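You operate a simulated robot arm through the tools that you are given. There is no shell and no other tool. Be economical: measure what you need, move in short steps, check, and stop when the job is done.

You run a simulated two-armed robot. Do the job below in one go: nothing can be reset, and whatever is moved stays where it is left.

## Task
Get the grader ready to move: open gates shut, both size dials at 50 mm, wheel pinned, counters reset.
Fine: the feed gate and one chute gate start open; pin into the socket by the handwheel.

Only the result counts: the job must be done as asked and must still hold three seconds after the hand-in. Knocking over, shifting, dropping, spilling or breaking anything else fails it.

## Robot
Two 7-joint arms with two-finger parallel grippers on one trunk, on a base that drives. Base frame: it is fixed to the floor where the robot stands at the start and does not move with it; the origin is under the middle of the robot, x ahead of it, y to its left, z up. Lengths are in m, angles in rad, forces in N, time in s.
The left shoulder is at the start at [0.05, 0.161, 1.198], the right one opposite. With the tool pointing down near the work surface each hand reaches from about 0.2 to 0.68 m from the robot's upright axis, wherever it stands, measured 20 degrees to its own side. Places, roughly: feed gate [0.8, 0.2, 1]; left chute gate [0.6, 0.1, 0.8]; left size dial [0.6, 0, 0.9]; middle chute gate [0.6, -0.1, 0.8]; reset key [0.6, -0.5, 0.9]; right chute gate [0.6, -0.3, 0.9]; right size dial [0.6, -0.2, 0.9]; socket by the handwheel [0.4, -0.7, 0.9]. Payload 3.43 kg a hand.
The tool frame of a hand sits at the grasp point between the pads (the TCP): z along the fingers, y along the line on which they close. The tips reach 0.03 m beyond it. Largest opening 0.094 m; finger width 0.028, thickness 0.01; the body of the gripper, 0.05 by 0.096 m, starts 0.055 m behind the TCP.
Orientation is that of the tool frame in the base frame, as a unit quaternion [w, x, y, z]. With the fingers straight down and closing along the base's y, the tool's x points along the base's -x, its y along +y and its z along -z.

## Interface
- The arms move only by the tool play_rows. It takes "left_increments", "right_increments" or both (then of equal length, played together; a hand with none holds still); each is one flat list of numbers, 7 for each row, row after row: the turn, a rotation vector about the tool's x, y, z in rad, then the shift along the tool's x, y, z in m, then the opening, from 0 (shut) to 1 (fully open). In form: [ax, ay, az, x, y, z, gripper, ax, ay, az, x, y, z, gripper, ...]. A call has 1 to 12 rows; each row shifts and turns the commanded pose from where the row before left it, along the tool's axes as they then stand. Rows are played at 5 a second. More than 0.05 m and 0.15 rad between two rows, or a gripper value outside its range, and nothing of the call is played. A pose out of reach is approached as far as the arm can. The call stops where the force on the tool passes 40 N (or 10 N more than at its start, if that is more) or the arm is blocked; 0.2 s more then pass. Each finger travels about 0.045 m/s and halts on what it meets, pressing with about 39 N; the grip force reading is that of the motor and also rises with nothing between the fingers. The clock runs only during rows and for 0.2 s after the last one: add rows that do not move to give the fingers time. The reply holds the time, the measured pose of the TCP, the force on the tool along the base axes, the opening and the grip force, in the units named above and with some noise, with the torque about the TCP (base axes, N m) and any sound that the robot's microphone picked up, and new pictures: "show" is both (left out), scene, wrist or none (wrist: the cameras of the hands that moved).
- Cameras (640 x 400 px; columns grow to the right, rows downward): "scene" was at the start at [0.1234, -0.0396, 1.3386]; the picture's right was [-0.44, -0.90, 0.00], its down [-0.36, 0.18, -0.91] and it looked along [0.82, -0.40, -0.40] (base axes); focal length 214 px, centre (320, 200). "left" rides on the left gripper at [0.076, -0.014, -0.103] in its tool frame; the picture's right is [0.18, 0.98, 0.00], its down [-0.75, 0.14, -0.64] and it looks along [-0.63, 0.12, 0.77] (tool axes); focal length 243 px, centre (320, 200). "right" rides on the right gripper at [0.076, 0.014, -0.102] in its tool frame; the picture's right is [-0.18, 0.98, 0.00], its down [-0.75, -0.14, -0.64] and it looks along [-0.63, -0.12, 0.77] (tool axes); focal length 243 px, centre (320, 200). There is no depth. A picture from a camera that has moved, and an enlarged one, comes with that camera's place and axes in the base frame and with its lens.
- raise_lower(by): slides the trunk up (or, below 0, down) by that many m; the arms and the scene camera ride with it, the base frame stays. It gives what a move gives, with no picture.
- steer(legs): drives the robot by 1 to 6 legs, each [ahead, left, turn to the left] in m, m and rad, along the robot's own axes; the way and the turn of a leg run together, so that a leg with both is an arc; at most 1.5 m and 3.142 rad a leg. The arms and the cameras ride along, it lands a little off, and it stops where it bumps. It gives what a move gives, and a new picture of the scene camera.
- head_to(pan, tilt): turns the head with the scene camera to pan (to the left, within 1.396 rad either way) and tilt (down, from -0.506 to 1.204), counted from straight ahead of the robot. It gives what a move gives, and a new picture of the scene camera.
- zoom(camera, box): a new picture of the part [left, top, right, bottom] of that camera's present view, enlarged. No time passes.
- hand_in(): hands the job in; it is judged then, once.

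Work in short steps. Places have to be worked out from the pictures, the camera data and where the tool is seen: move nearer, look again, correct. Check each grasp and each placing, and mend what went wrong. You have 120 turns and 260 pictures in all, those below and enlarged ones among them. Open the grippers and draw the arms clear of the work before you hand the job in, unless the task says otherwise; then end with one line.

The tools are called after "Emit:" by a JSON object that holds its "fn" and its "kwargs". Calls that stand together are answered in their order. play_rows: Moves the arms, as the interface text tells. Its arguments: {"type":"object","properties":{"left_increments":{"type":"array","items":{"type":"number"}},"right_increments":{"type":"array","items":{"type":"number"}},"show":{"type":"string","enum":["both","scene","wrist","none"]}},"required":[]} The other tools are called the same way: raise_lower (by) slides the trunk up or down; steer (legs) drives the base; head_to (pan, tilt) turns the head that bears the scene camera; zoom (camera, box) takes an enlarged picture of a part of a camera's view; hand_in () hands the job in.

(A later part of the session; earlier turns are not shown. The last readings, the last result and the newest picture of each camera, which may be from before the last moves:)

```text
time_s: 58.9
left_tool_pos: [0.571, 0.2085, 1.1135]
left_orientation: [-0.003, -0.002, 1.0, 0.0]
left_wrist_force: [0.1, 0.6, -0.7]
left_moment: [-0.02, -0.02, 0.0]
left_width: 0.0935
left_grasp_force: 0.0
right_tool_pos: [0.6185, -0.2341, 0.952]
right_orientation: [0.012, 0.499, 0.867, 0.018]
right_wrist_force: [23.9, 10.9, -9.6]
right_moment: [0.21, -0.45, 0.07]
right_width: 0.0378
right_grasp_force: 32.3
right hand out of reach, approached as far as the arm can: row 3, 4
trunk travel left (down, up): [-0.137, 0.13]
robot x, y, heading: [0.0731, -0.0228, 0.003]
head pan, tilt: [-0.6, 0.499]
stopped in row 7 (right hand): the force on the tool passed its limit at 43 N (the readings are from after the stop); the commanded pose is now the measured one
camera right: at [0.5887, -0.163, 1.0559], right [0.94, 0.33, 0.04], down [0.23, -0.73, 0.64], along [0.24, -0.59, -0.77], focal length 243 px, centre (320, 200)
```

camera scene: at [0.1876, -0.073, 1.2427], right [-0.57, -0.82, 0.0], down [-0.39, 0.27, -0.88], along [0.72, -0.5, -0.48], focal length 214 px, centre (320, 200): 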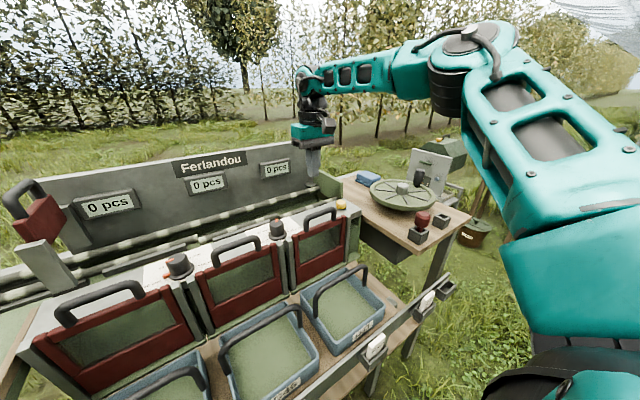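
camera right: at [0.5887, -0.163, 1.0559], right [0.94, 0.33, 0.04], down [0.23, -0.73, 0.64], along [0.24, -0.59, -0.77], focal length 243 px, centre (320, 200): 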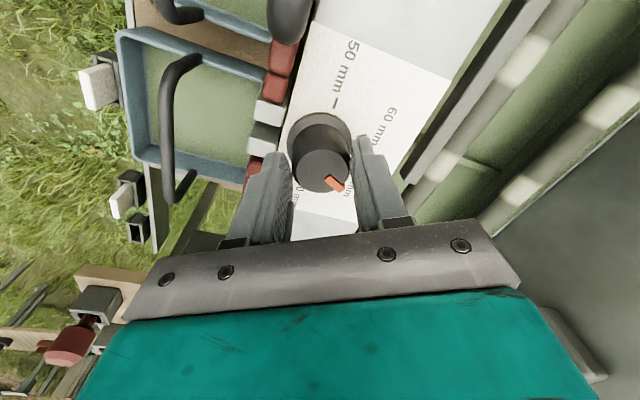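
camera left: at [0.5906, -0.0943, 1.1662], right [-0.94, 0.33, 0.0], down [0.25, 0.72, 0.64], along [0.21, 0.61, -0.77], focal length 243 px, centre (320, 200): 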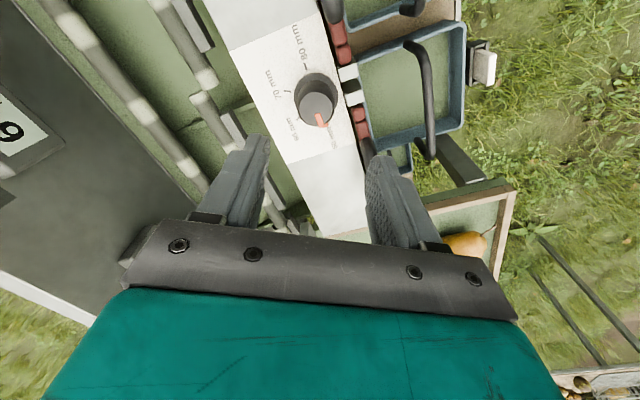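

Grip on; ease the side load and rotate a few rows.

Emit:
{"fn": "play_rows", "kwargs": {"right_increments": [0, 0, 0, 0, 0.004, 0, 0, 0, 0, 0, 0, 0, 0, 0, 0, 0, -0.15, 0, 0, 0, 0, 0, 0, -0.15, 0, 0, 0, 0], "show": "wrist"}}

```text
time_s: 59.9
left_tool_pos: [0.5726, 0.2089, 1.1108]
left_orientation: [-0.004, -0.001, 1.0, 0.0]
left_wrist_force: [-1.1, 0.5, 0.2]
left_moment: [0.0, 0.0, 0.0]
left_width: 0.0939
left_grasp_force: 0.0
right_tool_pos: [0.6164, -0.2352, 0.9528]
right_orientation: [0.013, 0.364, 0.931, 0.016]
right_wrist_force: [29.2, 11.6, -6.0]
right_moment: [0.97, 0.31, 0.1]
right_width: 0.0376
right_grasp_force: 45.1
right hand out of reach, approached as far as the arm can: row 1
trunk travel left (down, up): [-0.137, 0.13]
robot x, y, heading: [0.0696, -0.0256, 0.006]
head pan, tilt: [-0.6, 0.499]
camera right: at [0.5671, -0.1751, 1.0553], right [0.8, 0.6, 0.04], down [0.44, -0.63, 0.65], along [0.41, -0.5, -0.76], focal length 243 px, centre (320, 200)
```

right: 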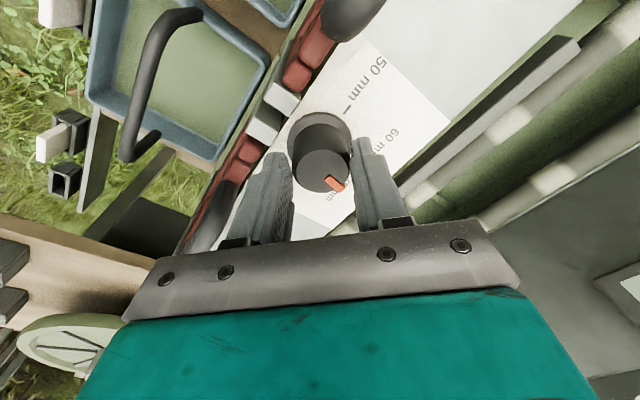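

Emit:
{"fn": "play_rows", "kwargs": {"right_increments": [0, 0, 0, -0.0023, 0.0049, 0, 0, 0, 0, -0.15, 0, 0, 0, 0, 0, 0, -0.15, 0, 0, 0, 0], "show": "none"}}

```text
time_s: 60.7
left_tool_pos: [0.5729, 0.208, 1.1115]
left_orientation: [-0.002, -0.001, 1.0, 0.001]
left_wrist_force: [0.1, -0.1, 0.8]
left_moment: [-0.01, 0.0, -0.02]
left_width: 0.0939
left_grasp_force: 0.0
right_tool_pos: [0.616, -0.2373, 0.9513]
right_orientation: [0.015, 0.22, 0.975, 0.012]
right_wrist_force: [22.7, 8.7, -4.1]
right_moment: [0.52, 0.24, 0.09]
right_width: 0.0376
right_grasp_force: 45.1
right hand out of reach, approached as far as the arm can: row 1
trunk travel left (down, up): [-0.137, 0.13]
robot x, y, heading: [0.0723, -0.0229, -0.001]
head pan, tilt: [-0.6, 0.499]
```

Emit:
{"fn": "play_rows", "kwargs": {"right_increments": [0, 0, -0.15, 0, 0, 0, 0, 0, 0, -0.15, 0, 0, 0, 0, 0, 0, -0.15, 0, 0, 0, 0], "show": "none"}}

```text
time_s: 61.5
left_tool_pos: [0.5711, 0.2063, 1.1126]
left_orientation: [-0.002, 0.0, 1.0, 0.001]
left_wrist_force: [-0.7, -0.1, -0.1]
left_moment: [0.0, 0.0, -0.01]
left_width: 0.094
left_grasp_force: 0.0
right_tool_pos: [0.6146, -0.2382, 0.9519]
right_orientation: [0.016, -0.002, 1.0, 0.006]
right_wrist_force: [18.5, -2.0, -2.4]
right_moment: [0.14, -0.15, -0.1]
right_width: 0.0372
right_grasp_force: 45.2
trunk travel left (down, up): [-0.137, 0.13]
robot x, y, heading: [0.0747, -0.0218, 0.002]
head pan, tilt: [-0.6, 0.499]
```

Emit:
{"fn": "play_rows", "kwargs": {"right_increments": [0, 0, 0, -0.003, 0, 0, 0, 0, 0, -0.15, 0, 0, 0, 0, 0, 0, -0.15, 0, 0, 0, 0, 0, 0, -0.15, 0, 0, 0, 0], "show": "wrist"}}

```text
time_s: 62.5
left_tool_pos: [0.571, 0.2059, 1.113]
left_orientation: [-0.002, 0.0, 1.0, 0.001]
left_wrist_force: [-0.1, 0.1, 0.6]
left_moment: [-0.02, -0.03, -0.02]
left_width: 0.0939
left_grasp_force: 0.1
right_tool_pos: [0.6164, -0.2412, 0.9515]
right_orientation: [0.017, -0.224, 0.974, 0.003]
right_wrist_force: [16.0, -13.5, 0.0]
right_moment: [-0.21, 0.66, -0.16]
right_width: 0.0374
right_grasp_force: 44.7
trunk travel left (down, up): [-0.137, 0.13]
robot x, y, heading: [0.0713, -0.0241, 0.001]
head pan, tilt: [-0.6, 0.499]
camera right: at [0.5378, -0.2631, 1.0534], right [-0.26, 0.96, 0.0], down [0.72, 0.19, 0.67], along [0.64, 0.18, -0.75], focal length 243 px, centre (320, 200)
```

right: 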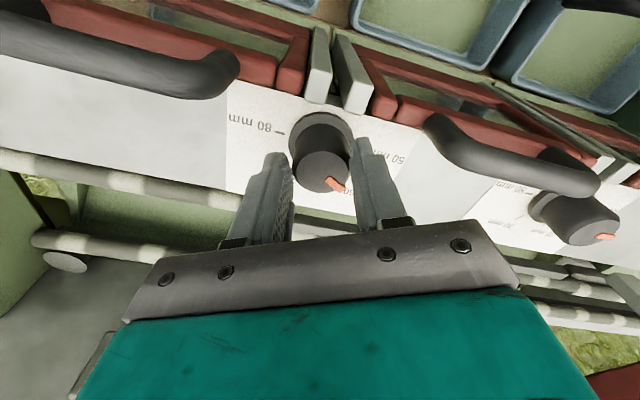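

Emit:
{"fn": "play_rows", "kwargs": {"right_increments": [0, 0, 0, -0.002, -0.002, 0, 0, 0, 0, -0.1485, 0, 0, 0, 0, 0, 0, -0.1485, 0, 0, 0, 0, 0, 0, -0.1485, 0, 0, 0, 0, 0, 0, -0.1485, 0, 0, 0, 0], "show": "wrist"}}

Emit:
{"fn": "zoom", "kwargs": {"camera": "right", "box": [240, 100, 400, 200]}}

```text
time_s: 63.0
left_tool_pos: [0.5714, 0.2077, 1.1125]
left_orientation: [-0.001, -0.001, 1.0, 0.002]
left_wrist_force: [0.1, -0.3, 0.2]
left_moment: [0.03, -0.01, 0.0]
left_width: 0.0938
left_grasp_force: 0.2
right_tool_pos: [0.6153, -0.2413, 0.9524]
right_orientation: [0.024, -0.268, 0.963, -0.007]
right_wrist_force: [10.9, -2.9, -11.9]
right_moment: [0.11, -0.75, -0.09]
right_width: 0.038
right_grasp_force: 45.1
right hand out of reach, approached as far as the arm can: row 1, 2
trunk travel left (down, up): [-0.137, 0.13]
robot x, y, heading: [0.0722, -0.0234, 0.003]
head pan, tilt: [-0.6, 0.499]
stopped in row 2 (right hand): the force on the tool passed its limit at 55 N (the readings are from after the stop); the commanded pose is now the measured one
camera right: at [0.5371, -0.2691, 1.0521], right [-0.35, 0.94, -0.02], down [0.68, 0.27, 0.68], along [0.64, 0.22, -0.73], focal length 243 px, centre (320, 200)
```

right: 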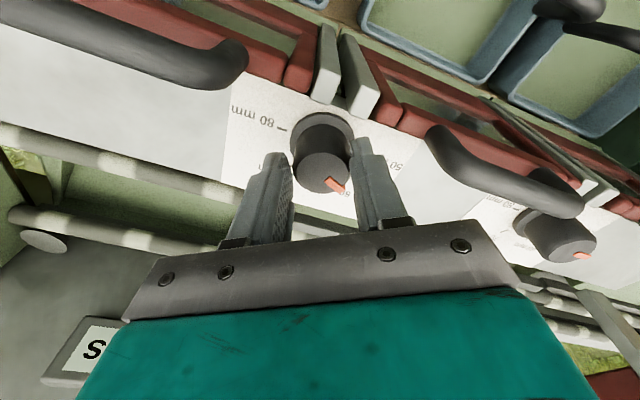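

```text
4.00 times, centred on (320, 150) of right
camera zoom: at [0.5371, -0.2691, 1.0521], right [-0.35, 0.94, -0.02], down [0.68, 0.27, 0.68], along [0.64, 0.22, -0.73], focal length 970 px, centre (320, 400)
```

zoom: 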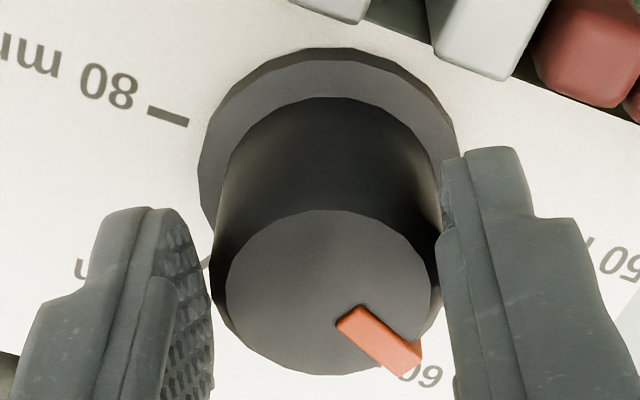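

The wrist is at its limit with about 30° to go. I release, rise, turn the hand back ~40° and will re-grip.

Emit:
{"fn": "play_rows", "kwargs": {"right_increments": [0, 0, 0, 0, 0, 0, 0.65, 0, 0, 0, 0, 0, 0, 0.65, 0, 0, 0, 0, 0, 0, 0.65, 0, 0, 0, 0, 0, -0.03, 0.65, 0, 0, 0, 0, 0, -0.04, 0.65, 0, 0, 0.15, 0, 0, 0, 0.65, 0, 0, 0.15, 0, 0, 0, 0.65, 0, 0, 0.15, 0, 0, 0, 0.65, 0, 0, 0.15, 0, 0, 0, 0.65, 0, 0, 0.12, 0, 0, 0, 0.65], "show": "wrist"}}

Emit:
{"fn": "zoom", "kwargs": {"camera": "right", "box": [220, 60, 420, 185]}}

```text
time_s: 65.2
left_tool_pos: [0.5701, 0.2077, 1.1128]
left_orientation: [-0.001, -0.001, 1.0, 0.002]
left_wrist_force: [0.2, -0.6, 1.0]
left_moment: [-0.02, -0.02, 0.03]
left_width: 0.0939
left_grasp_force: 0.1
right_tool_pos: [0.6097, -0.2407, 1.0243]
right_orientation: [0.025, 0.089, 0.996, 0.004]
right_wrist_force: [-0.3, -0.3, 0.2]
right_moment: [0.0, 0.02, 0.03]
right_width: 0.0612
right_grasp_force: 0.1
trunk travel left (down, up): [-0.137, 0.13]
robot x, y, heading: [0.0761, -0.0218, 0.004]
head pan, tilt: [-0.6, 0.499]
camera right: at [0.5315, -0.2134, 1.1248], right [0.35, 0.93, 0.02], down [0.68, -0.27, 0.68], along [0.64, -0.23, -0.74], focal length 243 px, centre (320, 200)
```

right: 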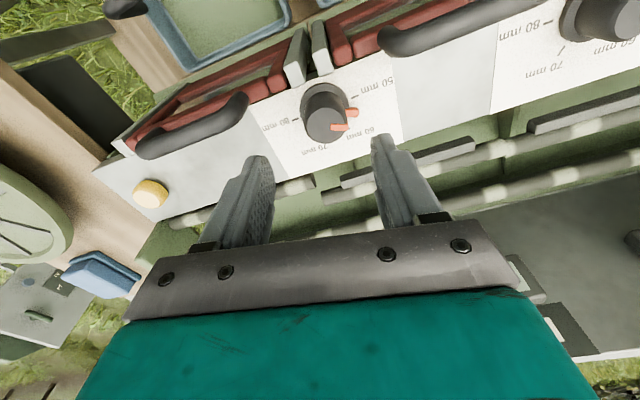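

```text
3.20 times, centred on (320, 122) of right
camera zoom: at [0.5315, -0.2134, 1.1248], right [0.35, 0.93, 0.02], down [0.68, -0.27, 0.68], along [0.64, -0.23, -0.74], focal length 776 px, centre (320, 448)
```

zoom: 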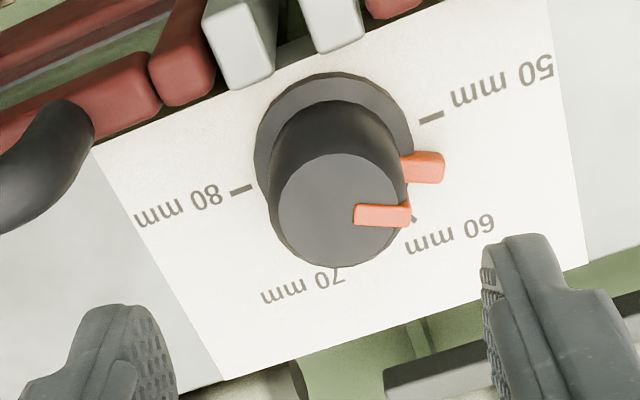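

About 30° remain to 50. I straighten the small tilt, descend and re-grip.

Emit:
{"fn": "play_rows", "kwargs": {"right_increments": [0, 0.05, 0, -0.004, 0.001, 0.02, 0.65, 0, 0, 0, 0, 0, 0.03, 0.65, 0, 0, 0, 0, 0, 0.024, 0.65, 0, 0, 0, 0, 0, 0, 0.5, 0, 0, 0, 0, 0, 0, 0.4, 0, 0, 0, 0, 0, 0, 0.3, 0, 0, 0, 0, 0, 0, 0, 0, 0, 0, 0, 0, 0, 0], "show": "wrist"}}

```text
time_s: 67.0
left_tool_pos: [0.5694, 0.2103, 1.1137]
left_orientation: [-0.001, -0.001, 1.0, -0.001]
left_wrist_force: [-0.3, 1.0, 0.1]
left_moment: [-0.03, 0.0, -0.01]
left_width: 0.0941
left_grasp_force: 0.1
right_tool_pos: [0.6124, -0.2367, 0.9519]
right_orientation: [0.001, 0.085, 0.996, 0.007]
right_wrist_force: [4.4, 26.9, -6.7]
right_moment: [0.33, -0.04, 0.3]
right_width: 0.0367
right_grasp_force: 44.8
right hand out of reach, approached as far as the arm can: row 3
trunk travel left (down, up): [-0.137, 0.13]
robot x, y, heading: [0.0718, -0.0246, -0.001]
head pan, tilt: [-0.6, 0.499]
camera right: at [0.5387, -0.2116, 1.0561], right [0.35, 0.94, 0.02], down [0.72, -0.28, 0.64], along [0.6, -0.21, -0.77], focal length 243 px, centre (320, 200)
```

right: 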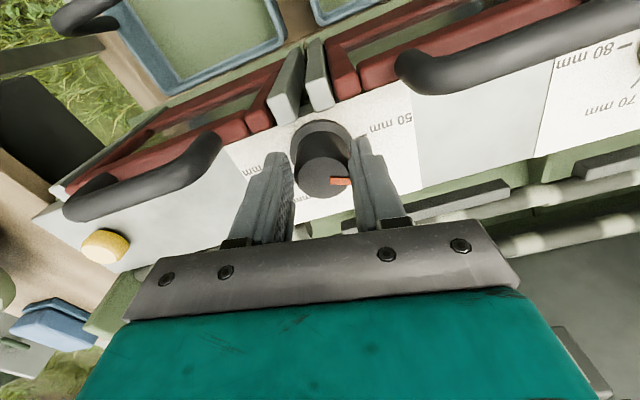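

Emit:
{"fn": "play_rows", "kwargs": {"right_increments": [0, 0, 0, 0, 0.005, 0, 0, 0, 0, -0.13, 0, 0, 0, 0, 0, 0, -0.13, 0, 0, 0, 0, 0, 0, -0.13, 0, 0, 0, 0, 0, 0, -0.13, 0, 0, 0, 0], "show": "wrist"}}

Emit:
{"fn": "zoom", "kwargs": {"camera": "right", "box": [240, 100, 400, 200]}}

```text
time_s: 68.2
left_tool_pos: [0.5699, 0.2073, 1.1125]
left_orientation: [-0.001, 0.0, 1.0, 0.001]
left_wrist_force: [-0.1, 0.0, 0.0]
left_moment: [0.0, -0.02, -0.01]
left_width: 0.0938
left_grasp_force: 0.1
right_tool_pos: [0.6115, -0.242, 0.953]
right_orientation: [0.003, -0.17, 0.985, 0.005]
right_wrist_force: [15.1, -0.4, -3.0]
right_moment: [0.05, -0.77, -0.83]
right_width: 0.0368
right_grasp_force: 45.2
right hand out of reach, approached as far as the arm can: row 1
trunk travel left (down, up): [-0.137, 0.13]
robot x, y, heading: [0.0729, -0.0223, -0.004]
head pan, tilt: [-0.6, 0.499]
camera right: at [0.5338, -0.2555, 1.0556], right [-0.16, 0.99, 0.01], down [0.76, 0.11, 0.65], along [0.64, 0.11, -0.76], focal length 243 px, centre (320, 200)
```

right: 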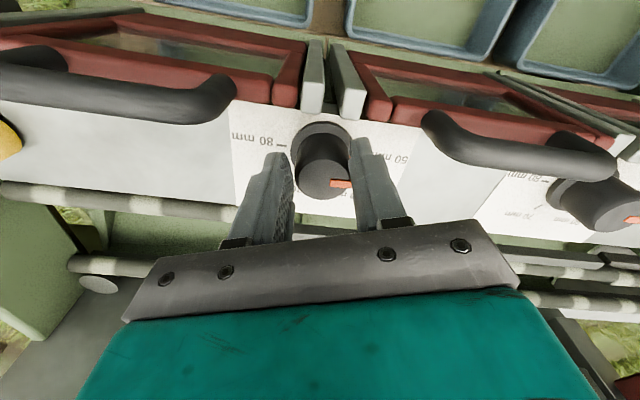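

```text
4.00 times, centred on (320, 150) of right
camera zoom: at [0.5338, -0.2555, 1.0556], right [-0.16, 0.99, 0.01], down [0.76, 0.11, 0.65], along [0.64, 0.11, -0.76], focal length 970 px, centre (320, 400)
```

zoom: 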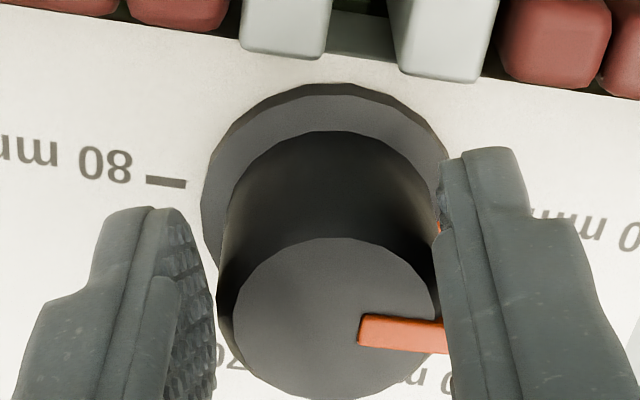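

Looks nearly at 50; add a small 0.04 rad, then release, rise and check.

Emit:
{"fn": "play_rows", "kwargs": {"right_increments": [0, 0, -0.04, -0.002, 0, 0, 0, 0, 0, 0, 0, 0, 0, 0.65, 0, 0, 0, 0, 0, 0, 0.65, 0, 0, 0, 0, 0, 0, 0.65, 0, 0, 0, 0, 0, -0.03, 0.65, 0, 0, 0, 0, 0, -0.04, 0.65, 0, 0, 0, 0, 0, -0.04, 0.65], "show": "wrist"}}

Emit:
{"fn": "zoom", "kwargs": {"camera": "right", "box": [220, 60, 420, 185]}}

```text
time_s: 69.8
left_tool_pos: [0.569, 0.2083, 1.1148]
left_orientation: [-0.001, 0.0, 1.0, 0.001]
left_wrist_force: [-0.4, 0.2, 0.0]
left_moment: [-0.01, -0.04, -0.01]
left_width: 0.094
left_grasp_force: 0.0
right_tool_pos: [0.6095, -0.2398, 1.0627]
right_orientation: [0.0, -0.191, 0.982, 0.006]
right_wrist_force: [-0.2, 0.1, 0.9]
right_moment: [-0.03, 0.01, -0.01]
right_width: 0.0611
right_grasp_force: 0.0
trunk travel left (down, up): [-0.137, 0.13]
robot x, y, heading: [0.0739, -0.0269, 0.004]
head pan, tilt: [-0.6, 0.499]
camera right: at [0.5336, -0.2565, 1.1664], right [-0.2, 0.98, 0.01], down [0.75, 0.15, 0.64], along [0.63, 0.14, -0.77], focal length 243 px, centre (320, 200)
```

right: 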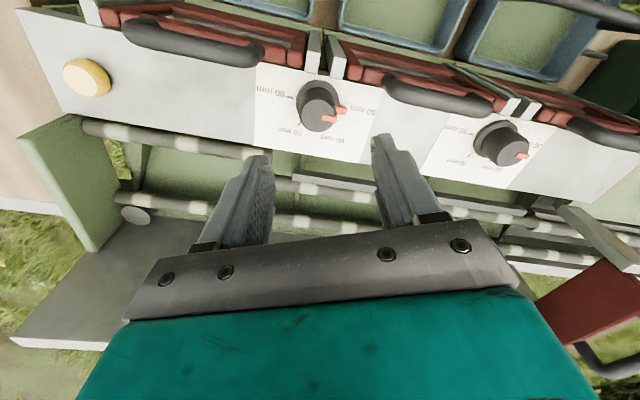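

```text
3.20 times, centred on (320, 122) of right
camera zoom: at [0.5336, -0.2565, 1.1664], right [-0.2, 0.98, 0.01], down [0.75, 0.15, 0.64], along [0.63, 0.14, -0.77], focal length 776 px, centre (320, 448)
```

zoom: 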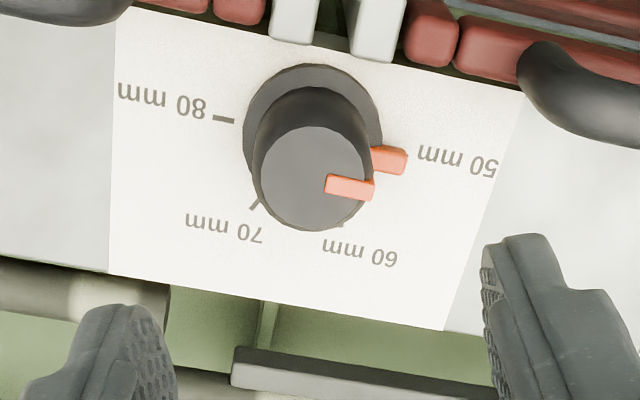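

Emit:
{"fn": "zoom", "kwargs": {"camera": "right", "box": [284, 70, 364, 120]}}

Emit:
{"fn": "zoom", "kwargs": {"camera": "right", "box": [430, 110, 550, 185]}}

```text
8.00 times, centred on (324, 95) of right
camera zoom: at [0.5336, -0.2565, 1.1664], right [-0.2, 0.98, 0.01], down [0.75, 0.15, 0.64], along [0.63, 0.14, -0.77], focal length 1941 px, centre (288, 1040)
```

zoom: 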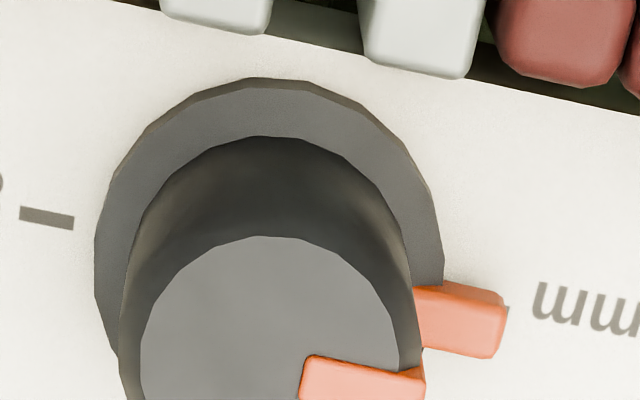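

```text
5.33 times, centred on (490, 148) of right
camera zoom: at [0.5336, -0.2565, 1.1664], right [-0.2, 0.98, 0.01], down [0.75, 0.15, 0.64], along [0.63, 0.14, -0.77], focal length 1294 px, centre (-587, 480)
```

zoom: 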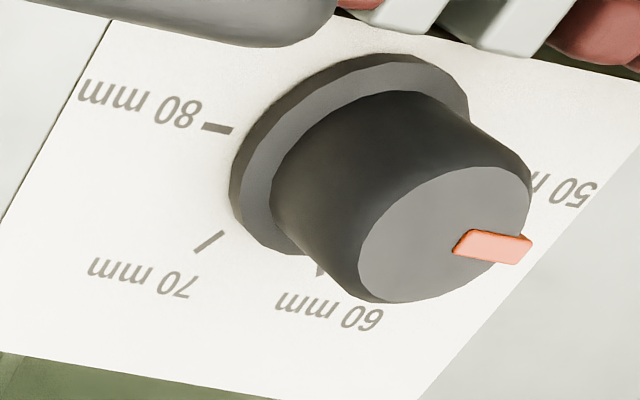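

Emit:
{"fn": "zoom", "kwargs": {"camera": "right", "box": [288, 84, 352, 124]}}

```text
10.00 times, centred on (320, 104) of right
camera zoom: at [0.5336, -0.2565, 1.1664], right [-0.2, 0.98, 0.01], down [0.75, 0.15, 0.64], along [0.63, 0.14, -0.77], focal length 2426 px, centre (320, 1160)
```

zoom: 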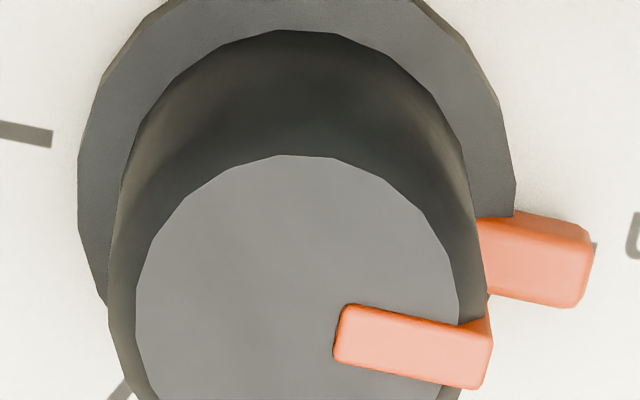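

Both dials are at 50 (within about 1°). Next the pin: retract and straighten the right hand, then drive right to y ≈ -0.35.

Emit:
{"fn": "play_rows", "kwargs": {"right_increments": [0, 0, 0.128, 0, 0, -0.02, 1, 0, 0, 0.128, 0, 0, -0.02, 1, 0, 0, 0.128, 0, 0, 0, 1, 0, 0, 0, 0.04, 0, 0, 1, 0, 0, 0, 0.04, 0, 0, 1, 0, 0, 0, 0.04, 0, 0, 1, 0, 0, 0, 0.04, 0, 0, 1], "show": "none"}}

Emit:
{"fn": "steer", "kwargs": {"legs": [[-0.03, 0, 0], [0, -0.325, 0]]}}

Emit:
{"fn": "zoom", "kwargs": {"camera": "right", "box": [0, 0, 640, 400]}}

```text
time_s: 71.5
left_tool_pos: [0.5699, 0.2075, 1.1141]
left_orientation: [0.0, -0.001, 1.0, 0.001]
left_wrist_force: [0.0, -0.3, 0.1]
left_moment: [-0.01, 0.0, 0.01]
left_width: 0.0941
left_grasp_force: 0.1
right_tool_pos: [0.4447, -0.2425, 1.1005]
right_orientation: [0.001, 0.0, 1.0, 0.006]
right_wrist_force: [-0.4, -0.1, 0.7]
right_moment: [0.02, -0.01, -0.02]
right_width: 0.0939
right_grasp_force: 0.1
right hand out of reach, approached as far as the arm can: row 2
trunk travel left (down, up): [-0.137, 0.13]
robot x, y, heading: [0.0723, -0.024, 0.004]
head pan, tilt: [-0.6, 0.499]
```

```text
time_s: 75.3
left_tool_pos: [0.5398, -0.1169, 1.1139]
left_orientation: [-0.001, -0.002, 1.0, 0.001]
left_wrist_force: [-0.2, 0.0, -0.4]
left_moment: [0.03, -0.02, 0.04]
left_width: 0.0939
left_grasp_force: 0.0
right_tool_pos: [0.4182, -0.5668, 1.1019]
right_orientation: [0.001, -0.001, 1.0, 0.006]
right_wrist_force: [-0.3, 0.5, 0.8]
right_moment: [0.0, -0.02, 0.03]
right_width: 0.0941
right_grasp_force: 0.2
trunk travel left (down, up): [-0.137, 0.13]
robot x, y, heading: [0.0454, -0.3514, -0.001]
head pan, tilt: [-0.6, 0.499]
camera scene: at [0.1591, -0.3969, 1.2427], right [-0.56, -0.83, 0.0], down [-0.4, 0.27, -0.88], along [0.73, -0.49, -0.48], focal length 214 px, centre (320, 200)
```

scene: 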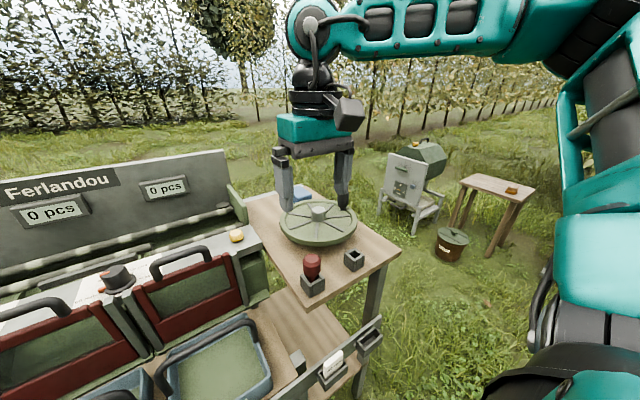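

```text
1.00 times, centred on (320, 200) of right (not enlarged: the box is as wide or as high as the picture)
camera zoom: at [0.3412, -0.5539, 1.2054], right [0.18, 0.98, 0.01], down [0.75, -0.15, 0.64], along [0.63, -0.11, -0.77], focal length 243 px, centre (320, 200)
```

zoom: 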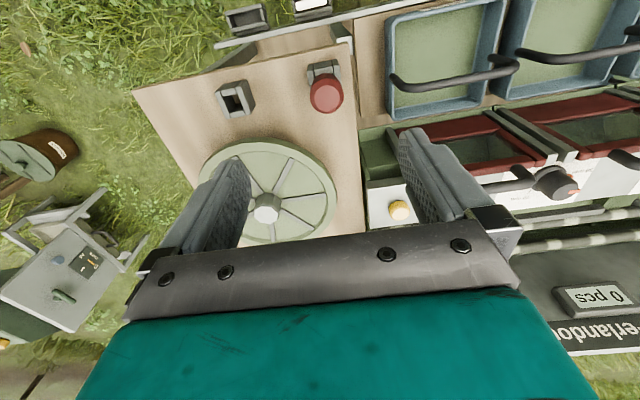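

Pin cap confirmed at (0.420, -0.560). I zoom on pin and socket.

Emit:
{"fn": "zoom", "kwargs": {"camera": "right", "box": [200, 50, 360, 150]}}

Emit:
{"fn": "zoom", "kwargs": {"camera": "scene", "box": [280, 240, 376, 300]}}

```text
4.00 times, centred on (280, 100) of right
camera zoom: at [0.3412, -0.5539, 1.2054], right [0.18, 0.98, 0.01], down [0.75, -0.15, 0.64], along [0.63, -0.11, -0.77], focal length 970 px, centre (480, 600)
```

zoom: 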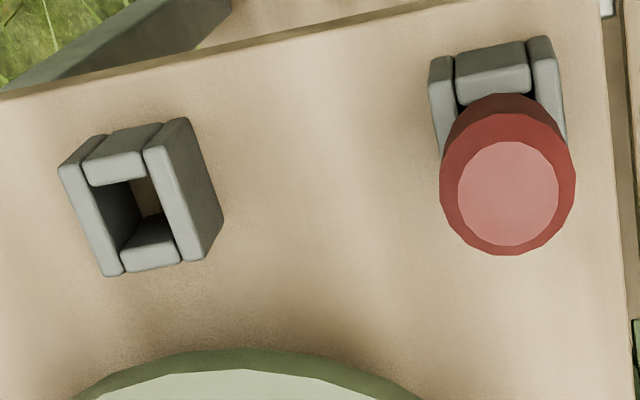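

```text
6.67 times, centred on (328, 270) of scene
camera zoom: at [0.1591, -0.3969, 1.2427], right [-0.56, -0.83, 0.0], down [-0.4, 0.27, -0.88], along [0.73, -0.49, -0.48], focal length 1430 px, centre (267, -267)
```

zoom: 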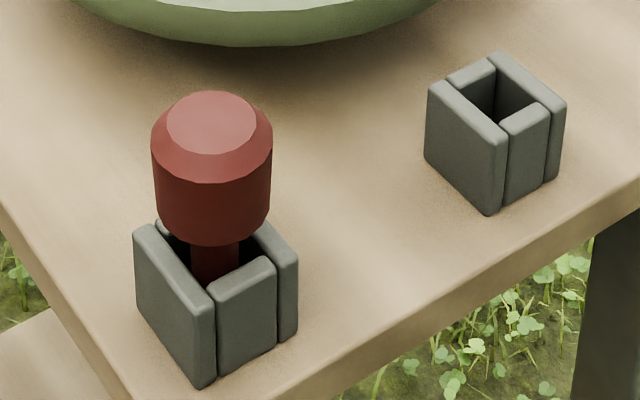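

I descend onto the cap with open fingers and close.

Emit:
{"fn": "play_rows", "kwargs": {"right_increments": [0, 0, 0, -0.002, 0.007, 0.04, 1, 0, 0, 0, 0, 0, 0.04, 1, 0, 0, 0, 0, 0, 0.04, 1, 0, 0, 0, 0, 0, 0.042, 1, 0, 0, 0, 0, 0, 0, 0.6, 0, 0, 0, 0, 0, 0, 0.6], "show": "both"}}

```text
time_s: 76.7
left_tool_pos: [0.54, -0.1163, 1.113]
left_orientation: [-0.001, -0.002, 1.0, 0.001]
left_wrist_force: [-0.2, 0.4, -1.1]
left_moment: [-0.02, 0.0, 0.02]
left_width: 0.094
left_grasp_force: 0.0
right_tool_pos: [0.4192, -0.5562, 0.9396]
right_orientation: [0.001, -0.002, 1.0, 0.005]
right_wrist_force: [0.0, -0.2, -0.5]
right_moment: [0.01, 0.02, -0.03]
right_width: 0.0564
right_grasp_force: 0.1
trunk travel left (down, up): [-0.137, 0.13]
robot x, y, heading: [0.0418, -0.3499, 0.003]
head pan, tilt: [-0.6, 0.499]
camera scene: at [0.1591, -0.3968, 1.2427], right [-0.56, -0.83, 0.0], down [-0.4, 0.27, -0.88], along [0.73, -0.49, -0.48], focal length 214 px, centre (320, 200)
camera right: at [0.3433, -0.5441, 1.0436], right [0.18, 0.98, 0.01], down [0.75, -0.15, 0.64], along [0.63, -0.11, -0.77], focal length 243 px, centre (320, 200)
```

scene: 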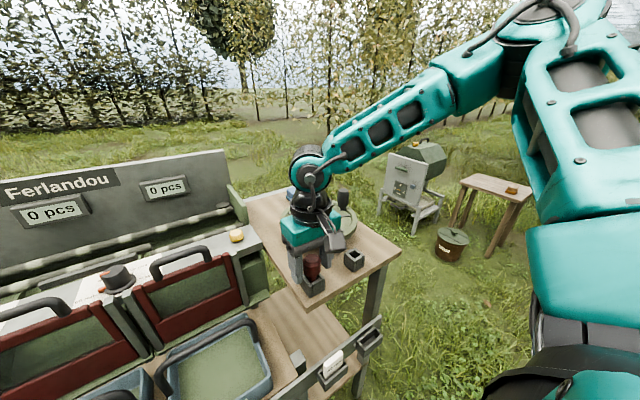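
right: 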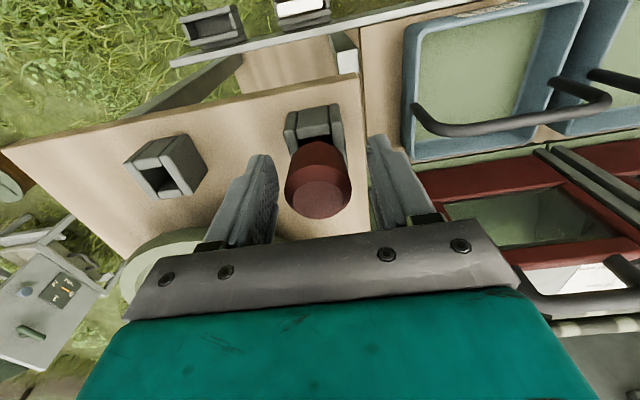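

Centred on the cap. Close the fingers.

Emit:
{"fn": "play_rows", "kwargs": {"right_increments": [0, 0, 0, 0, 0, 0, 0.4, 0, 0, 0, 0, 0, 0, 0.3, 0, 0, 0, 0, 0, 0, 0, 0, 0, 0, 0, 0, 0, 0], "show": "none"}}

```text
time_s: 77.7
left_tool_pos: [0.5403, -0.1167, 1.1129]
left_orientation: [-0.001, -0.001, 1.0, 0.0]
left_wrist_force: [0.3, 0.1, 0.2]
left_moment: [0.0, 0.02, -0.01]
left_width: 0.0941
left_grasp_force: 0.2
right_tool_pos: [0.4203, -0.5558, 0.9396]
right_orientation: [0.001, -0.001, 1.0, 0.006]
right_wrist_force: [0.1, 0.7, -0.4]
right_moment: [0.01, 0.0, -0.02]
right_width: 0.0349
right_grasp_force: 38.8
trunk travel left (down, up): [-0.137, 0.13]
robot x, y, heading: [0.0427, -0.3458, 0.0]
head pan, tilt: [-0.6, 0.499]
```

Gripped at 35 mm. Lift straight up.

Emit:
{"fn": "play_rows", "kwargs": {"right_increments": [0, 0, 0, 0, 0, -0.02, 0, 0, 0, 0, 0, 0, -0.02, 0, 0, 0, 0, 0, 0, -0.02, 0, 0, 0, 0, 0, 0, -0.02, 0, 0, 0, 0, 0, 0, -0.02, 0], "show": "both"}}

Emit:
{"fn": "zoom", "kwargs": {"camera": "scene", "box": [270, 200, 398, 300]}}

Emit:
{"fn": "zoom", "kwargs": {"camera": "right", "box": [160, 90, 400, 240]}}

```text
time_s: 78.9
left_tool_pos: [0.5401, -0.1171, 1.1144]
left_orientation: [-0.002, -0.002, 1.0, 0.001]
left_wrist_force: [-0.1, -0.2, 0.3]
left_moment: [0.03, 0.04, -0.01]
left_width: 0.094
left_grasp_force: 0.0
right_tool_pos: [0.4182, -0.5571, 1.0401]
right_orientation: [0.0, -0.001, 1.0, 0.006]
right_wrist_force: [-0.3, 0.3, -0.9]
right_moment: [-0.02, -0.02, 0.03]
right_width: 0.0353
right_grasp_force: 39.2
trunk travel left (down, up): [-0.137, 0.13]
robot x, y, heading: [0.0414, -0.3462, 0.001]
head pan, tilt: [-0.6, 0.499]
camera scene: at [0.159, -0.3968, 1.2427], right [-0.56, -0.83, 0.0], down [-0.4, 0.27, -0.88], along [0.73, -0.49, -0.48], focal length 214 px, centre (320, 200)
camera right: at [0.3433, -0.5458, 1.1437], right [0.18, 0.98, 0.01], down [0.75, -0.15, 0.64], along [0.63, -0.11, -0.77], focal length 243 px, centre (320, 200)
```

scene: 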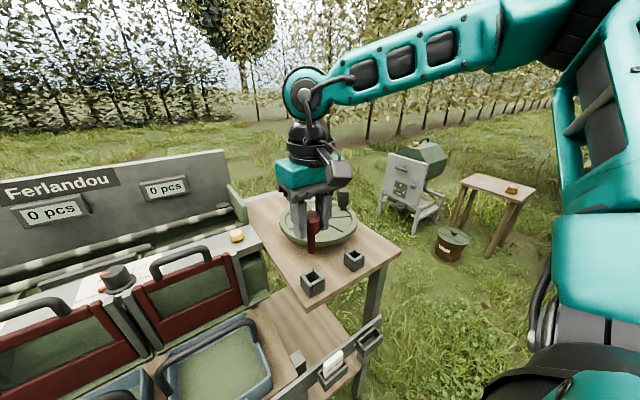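
right: 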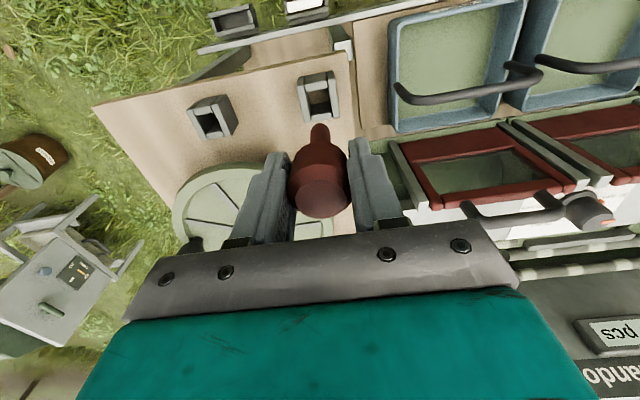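

```text
4.00 times, centred on (334, 250) of scene
camera zoom: at [0.159, -0.3968, 1.2427], right [-0.56, -0.83, 0.0], down [-0.4, 0.27, -0.88], along [0.73, -0.49, -0.48], focal length 858 px, centre (264, 0)
```

zoom: 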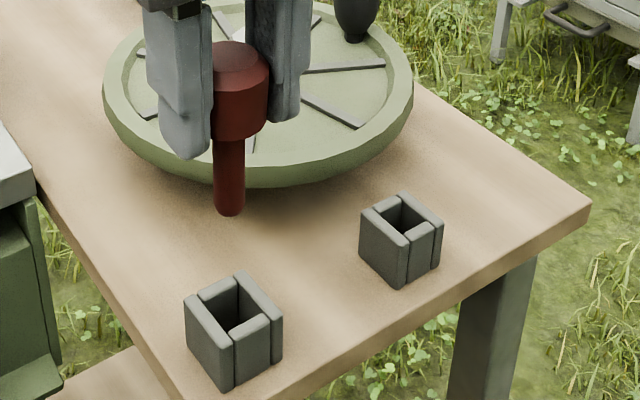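

```text
2.67 times, centred on (280, 165) of right
camera zoom: at [0.3433, -0.5458, 1.1437], right [0.18, 0.98, 0.01], down [0.75, -0.15, 0.64], along [0.63, -0.11, -0.77], focal length 647 px, centre (427, 293)
```

zoom: 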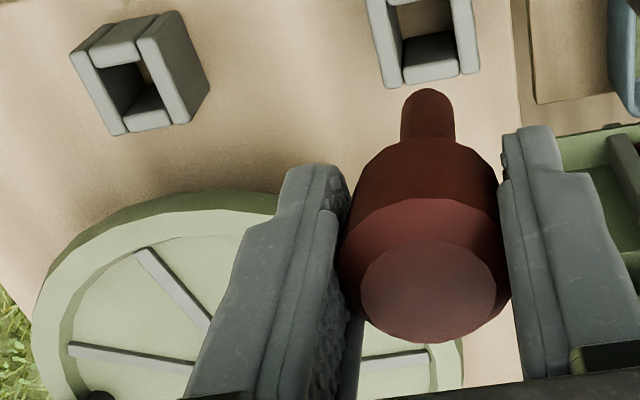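

Pin is held cleanly. Target socket is about (0.423, -0.670) from two views; I move above it and check alignment.

Emit:
{"fn": "play_rows", "kwargs": {"right_increments": [0, 0, 0, -0.001, -0.038, 0, 0, 0, 0, 0, -0.001, -0.038, 0, 0, 0, 0, 0, -0.002, -0.037, 0, 0, 0, 0, 0, 0, 0, 0, 0], "show": "both"}}

Emit:
{"fn": "zoom", "kwargs": {"camera": "scene", "box": [300, 190, 428, 290]}}

Emit:
{"fn": "zoom", "kwargs": {"camera": "right", "box": [240, 70, 400, 170]}}

```text
time_s: 79.9
left_tool_pos: [0.5395, -0.1165, 1.1142]
left_orientation: [-0.001, -0.002, 1.0, 0.0]
left_wrist_force: [-0.5, 0.0, -0.7]
left_moment: [0.01, 0.02, 0.02]
left_width: 0.094
left_grasp_force: 0.0
right_tool_pos: [0.4246, -0.6716, 1.0393]
right_orientation: [0.0, -0.002, 1.0, 0.006]
right_wrist_force: [0.5, 0.0, -0.8]
right_moment: [-0.03, 0.01, 0.01]
right_width: 0.0351
right_grasp_force: 38.6
trunk travel left (down, up): [-0.137, 0.13]
robot x, y, heading: [0.0437, -0.3457, 0.006]
head pan, tilt: [-0.6, 0.499]
camera scene: at [0.1592, -0.3967, 1.2427], right [-0.56, -0.83, 0.0], down [-0.4, 0.27, -0.88], along [0.73, -0.49, -0.48], focal length 214 px, centre (320, 200)
camera right: at [0.348, -0.6587, 1.1433], right [0.18, 0.98, 0.01], down [0.75, -0.15, 0.64], along [0.63, -0.11, -0.77], focal length 243 px, centre (320, 200)
```

scene: 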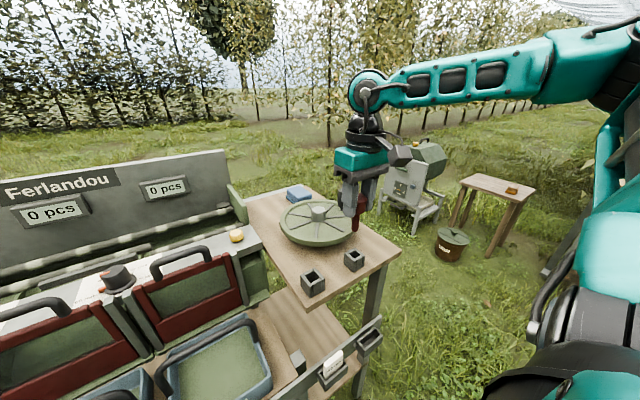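
right: 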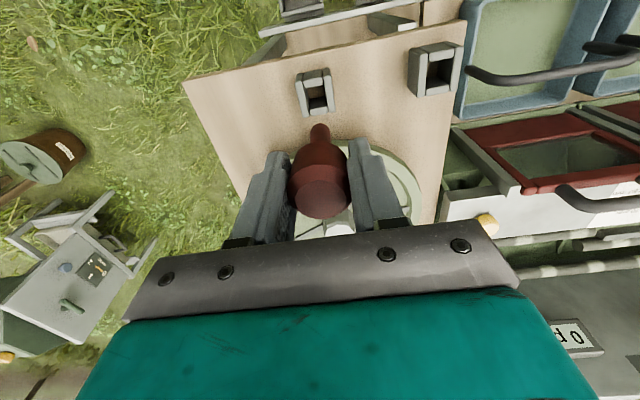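

```text
4.00 times, centred on (364, 240) of scene
camera zoom: at [0.1592, -0.3967, 1.2427], right [-0.56, -0.83, 0.0], down [-0.4, 0.27, -0.88], along [0.73, -0.49, -0.48], focal length 858 px, centre (144, 40)
```

zoom: 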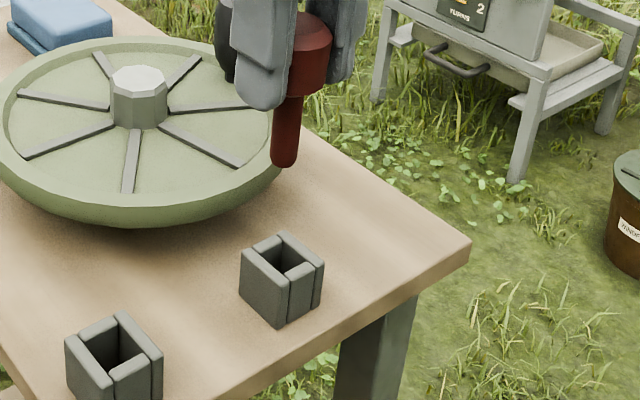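

```text
4.00 times, centred on (320, 120) of right
camera zoom: at [0.348, -0.6587, 1.1433], right [0.18, 0.98, 0.01], down [0.75, -0.15, 0.64], along [0.63, -0.11, -0.77], focal length 970 px, centre (320, 520)
```

zoom: 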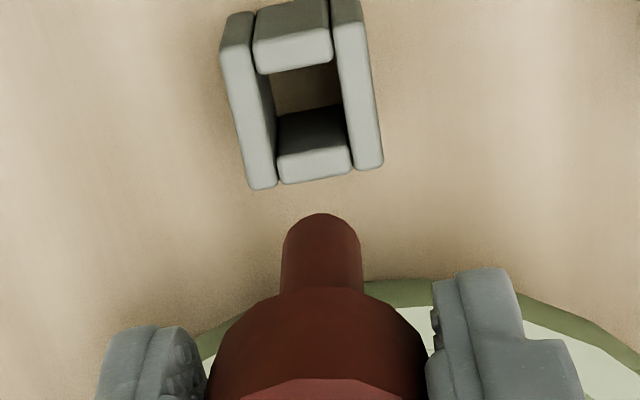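

Comparing with how the parked socket looked right after lifting, the hand must go about 5 mm in -x and 2 mm in -y. I correct and lower until the pin tip is just above the socket.

Emit:
{"fn": "play_rows", "kwargs": {"right_increments": [0, 0, 0, 0.005, -0.002, 0, 0, 0, 0, 0, 0, 0, 0.02, 0, 0, 0, 0, 0, 0, 0.02, 0, 0, 0, 0, 0, 0, 0.015, 0, 0, 0, 0, 0, 0, 0, 0], "show": "both"}}

Emit:
{"fn": "zoom", "kwargs": {"camera": "scene", "box": [320, 220, 400, 280]}}

Emit:
{"fn": "zoom", "kwargs": {"camera": "right", "box": [240, 70, 400, 170]}}

```text
time_s: 81.1
left_tool_pos: [0.5395, -0.1159, 1.1132]
left_orientation: [-0.001, -0.002, 1.0, 0.0]
left_wrist_force: [-0.3, -0.1, -0.1]
left_moment: [-0.01, 0.03, 0.01]
left_width: 0.0939
left_grasp_force: 0.1
right_tool_pos: [0.4197, -0.673, 0.9836]
right_orientation: [0.001, -0.001, 1.0, 0.006]
right_wrist_force: [0.7, -0.1, -0.8]
right_moment: [-0.01, 0.02, 0.04]
right_width: 0.0352
right_grasp_force: 38.8
trunk travel left (down, up): [-0.137, 0.13]
robot x, y, heading: [0.0452, -0.3462, 0.002]
head pan, tilt: [-0.6, 0.499]
camera scene: at [0.1591, -0.3968, 1.2427], right [-0.56, -0.83, 0.0], down [-0.4, 0.27, -0.88], along [0.73, -0.49, -0.48], focal length 214 px, centre (320, 200)
camera right: at [0.3426, -0.6604, 1.0875], right [0.18, 0.98, 0.01], down [0.75, -0.15, 0.64], along [0.63, -0.11, -0.77], focal length 243 px, centre (320, 200)
```

scene: 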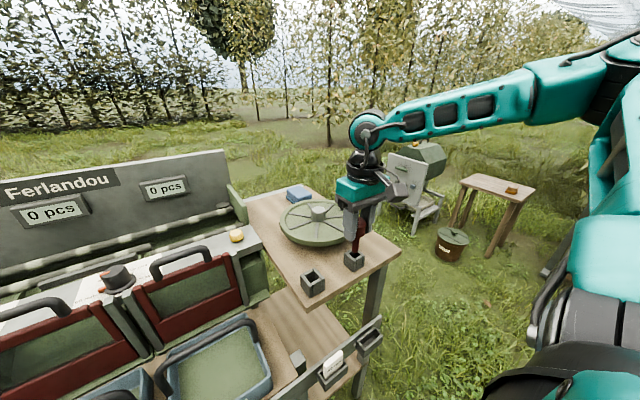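
right: 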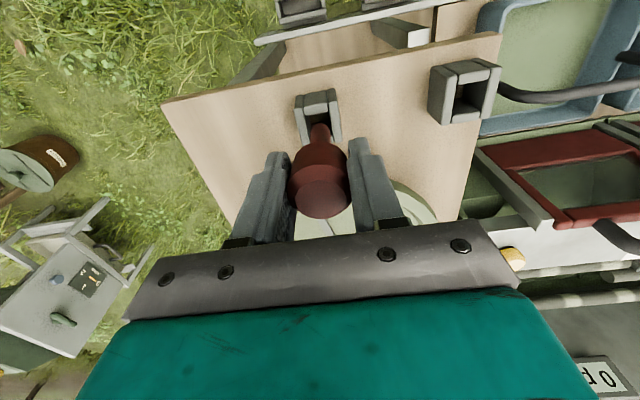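

```text
6.67 times, centred on (360, 250) of scene
camera zoom: at [0.1591, -0.3968, 1.2427], right [-0.56, -0.83, 0.0], down [-0.4, 0.27, -0.88], along [0.73, -0.49, -0.48], focal length 1430 px, centre (53, -133)
```

zoom: 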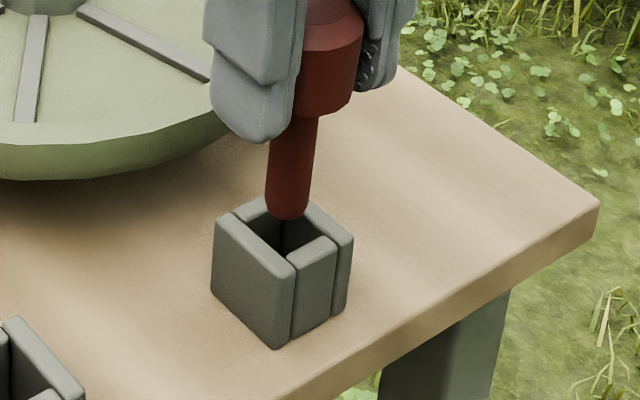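

```text
4.00 times, centred on (320, 120) of right
camera zoom: at [0.3426, -0.6604, 1.0875], right [0.18, 0.98, 0.01], down [0.75, -0.15, 0.64], along [0.63, -0.11, -0.77], focal length 970 px, centre (320, 520)
```

zoom: 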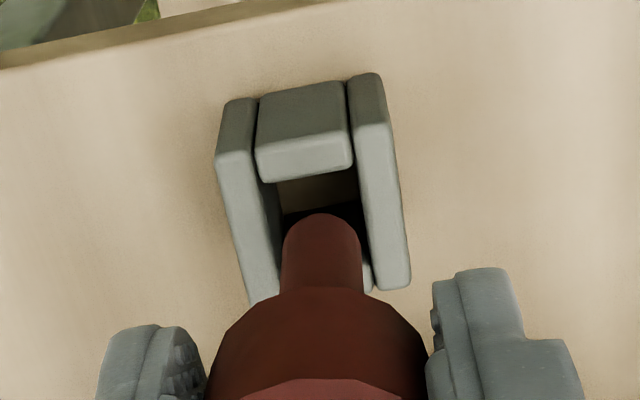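

The tip is nearly over the hole; small correction (+2 mm x, -2 mm y) and lower gently.

Emit:
{"fn": "play_rows", "kwargs": {"right_increments": [0, 0, 0, -0.002, -0.002, 0, 0, 0, 0, 0, 0, 0, 0.006, 0, 0, 0, 0, 0, 0, 0.005, 0, 0, 0, 0, 0, 0, 0, 0], "show": "none"}}

Emit:
{"fn": "zoom", "kwargs": {"camera": "scene", "box": [336, 235, 384, 271]}}

Emit:
{"fn": "zoom", "kwargs": {"camera": "right", "box": [280, 90, 360, 140]}}

```text
time_s: 82.1
left_tool_pos: [0.5402, -0.1176, 1.1128]
left_orientation: [-0.001, -0.001, 1.0, 0.001]
left_wrist_force: [-0.5, 0.3, 0.1]
left_moment: [-0.01, 0.06, -0.01]
left_width: 0.0943
left_grasp_force: 0.1
right_tool_pos: [0.4213, -0.6753, 0.9734]
right_orientation: [0.001, -0.001, 1.0, 0.007]
right_wrist_force: [0.7, -0.2, -0.8]
right_moment: [0.0, 0.01, -0.02]
right_width: 0.035
right_grasp_force: 39.3
trunk travel left (down, up): [-0.137, 0.13]
robot x, y, heading: [0.0439, -0.348, 0.003]
head pan, tilt: [-0.6, 0.499]
```

```text
11.11 times, centred on (360, 253) of scene
camera zoom: at [0.1591, -0.3968, 1.2427], right [-0.56, -0.83, 0.0], down [-0.4, 0.27, -0.88], along [0.73, -0.49, -0.48], focal length 2383 px, centre (-124, -389)
```

zoom: 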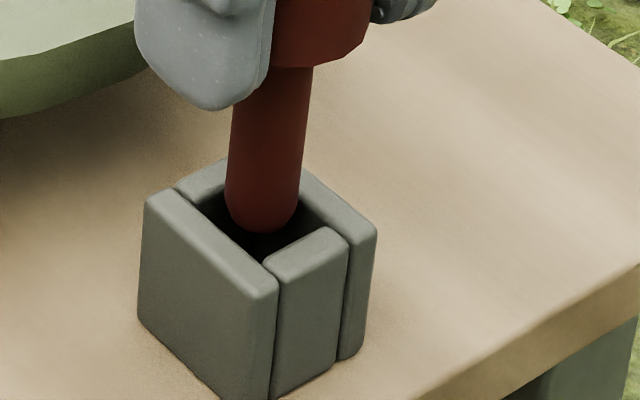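

```text
8.00 times, centred on (320, 115) of right
camera zoom: at [0.3447, -0.6625, 1.0762], right [0.18, 0.98, 0.01], down [0.75, -0.15, 0.64], along [0.63, -0.11, -0.77], focal length 1941 px, centre (320, 880)
```

zoom: 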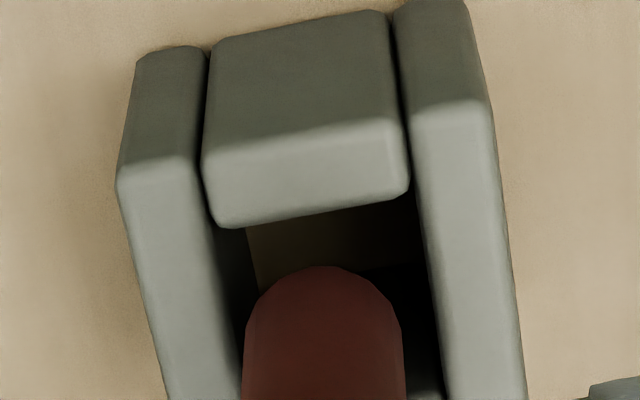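

Both views agree the pin is centred in the hole. I insert slowly, watching force.

Emit:
{"fn": "play_rows", "kwargs": {"right_increments": [0, 0, 0, 0, 0.0005, 0.005, 0, 0, 0, 0, 0, 0, 0.005, 0, 0, 0, 0, 0, 0, 0.005, 0, 0, 0, 0, 0, 0, 0.005, 0, 0, 0, 0, 0, 0, 0.005, 0], "show": "scene"}}

Emit:
{"fn": "zoom", "kwargs": {"camera": "scene", "box": [320, 220, 400, 280]}}

```text
time_s: 83.3
left_tool_pos: [0.5398, -0.1153, 1.1144]
left_orientation: [-0.001, -0.002, 1.0, 0.001]
left_wrist_force: [0.2, 0.5, 0.0]
left_moment: [-0.03, -0.01, -0.02]
left_width: 0.094
left_grasp_force: 0.0
right_tool_pos: [0.4195, -0.6725, 0.9462]
right_orientation: [0.001, -0.003, 1.0, 0.006]
right_wrist_force: [-0.1, 0.6, -1.3]
right_moment: [-0.01, -0.02, -0.01]
right_width: 0.0351
right_grasp_force: 38.8
trunk travel left (down, up): [-0.137, 0.13]
robot x, y, heading: [0.0443, -0.3481, 0.0]
head pan, tilt: [-0.6, 0.499]
camera scene: at [0.1592, -0.3969, 1.2427], right [-0.56, -0.83, 0.0], down [-0.4, 0.27, -0.88], along [0.73, -0.49, -0.48], focal length 214 px, centre (320, 200)
```

scene: 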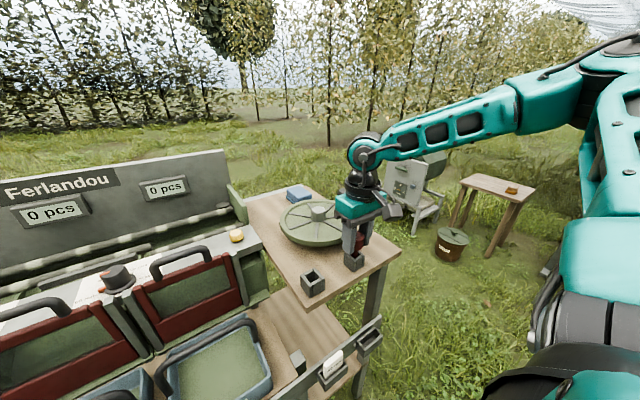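

```text
6.67 times, centred on (360, 250) of scene
camera zoom: at [0.1592, -0.3969, 1.2427], right [-0.56, -0.83, 0.0], down [-0.4, 0.27, -0.88], along [0.73, -0.49, -0.48], focal length 1430 px, centre (53, -133)
```

zoom: 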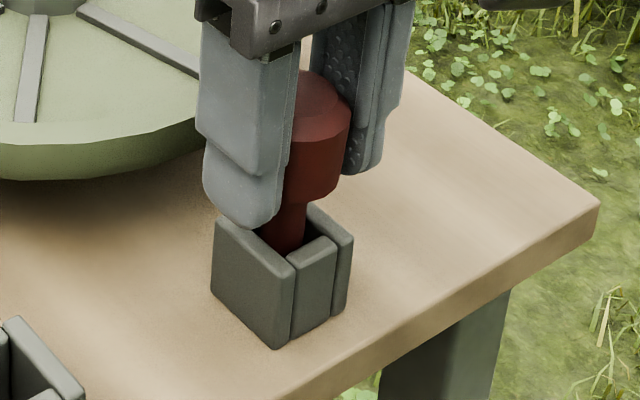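

The pin slides in freely. Lower until it bottoms.

Emit:
{"fn": "play_rows", "kwargs": {"right_increments": [0, 0, 0, 0, 0, 0.003, 0, 0, 0, 0, 0, 0, 0.003, 0, 0, 0, 0, 0, 0, 0.002, 0, 0, 0, 0, 0, 0, 0.002, 0], "show": "none"}}

```text
time_s: 84.3
left_tool_pos: [0.5391, -0.1151, 1.1141]
left_orientation: [0.0, -0.001, 1.0, 0.001]
left_wrist_force: [0.6, -0.7, -0.7]
left_moment: [0.0, 0.01, -0.01]
left_width: 0.094
left_grasp_force: 0.0
right_tool_pos: [0.4204, -0.673, 0.94]
right_orientation: [0.004, 0.0, 1.0, 0.004]
right_wrist_force: [-3.6, -3.8, 20.2]
right_moment: [-0.27, 0.21, 0.01]
right_width: 0.0347
right_grasp_force: 39.1
trunk travel left (down, up): [-0.137, 0.13]
robot x, y, heading: [0.0426, -0.3458, 0.003]
head pan, tilt: [-0.6, 0.499]
```

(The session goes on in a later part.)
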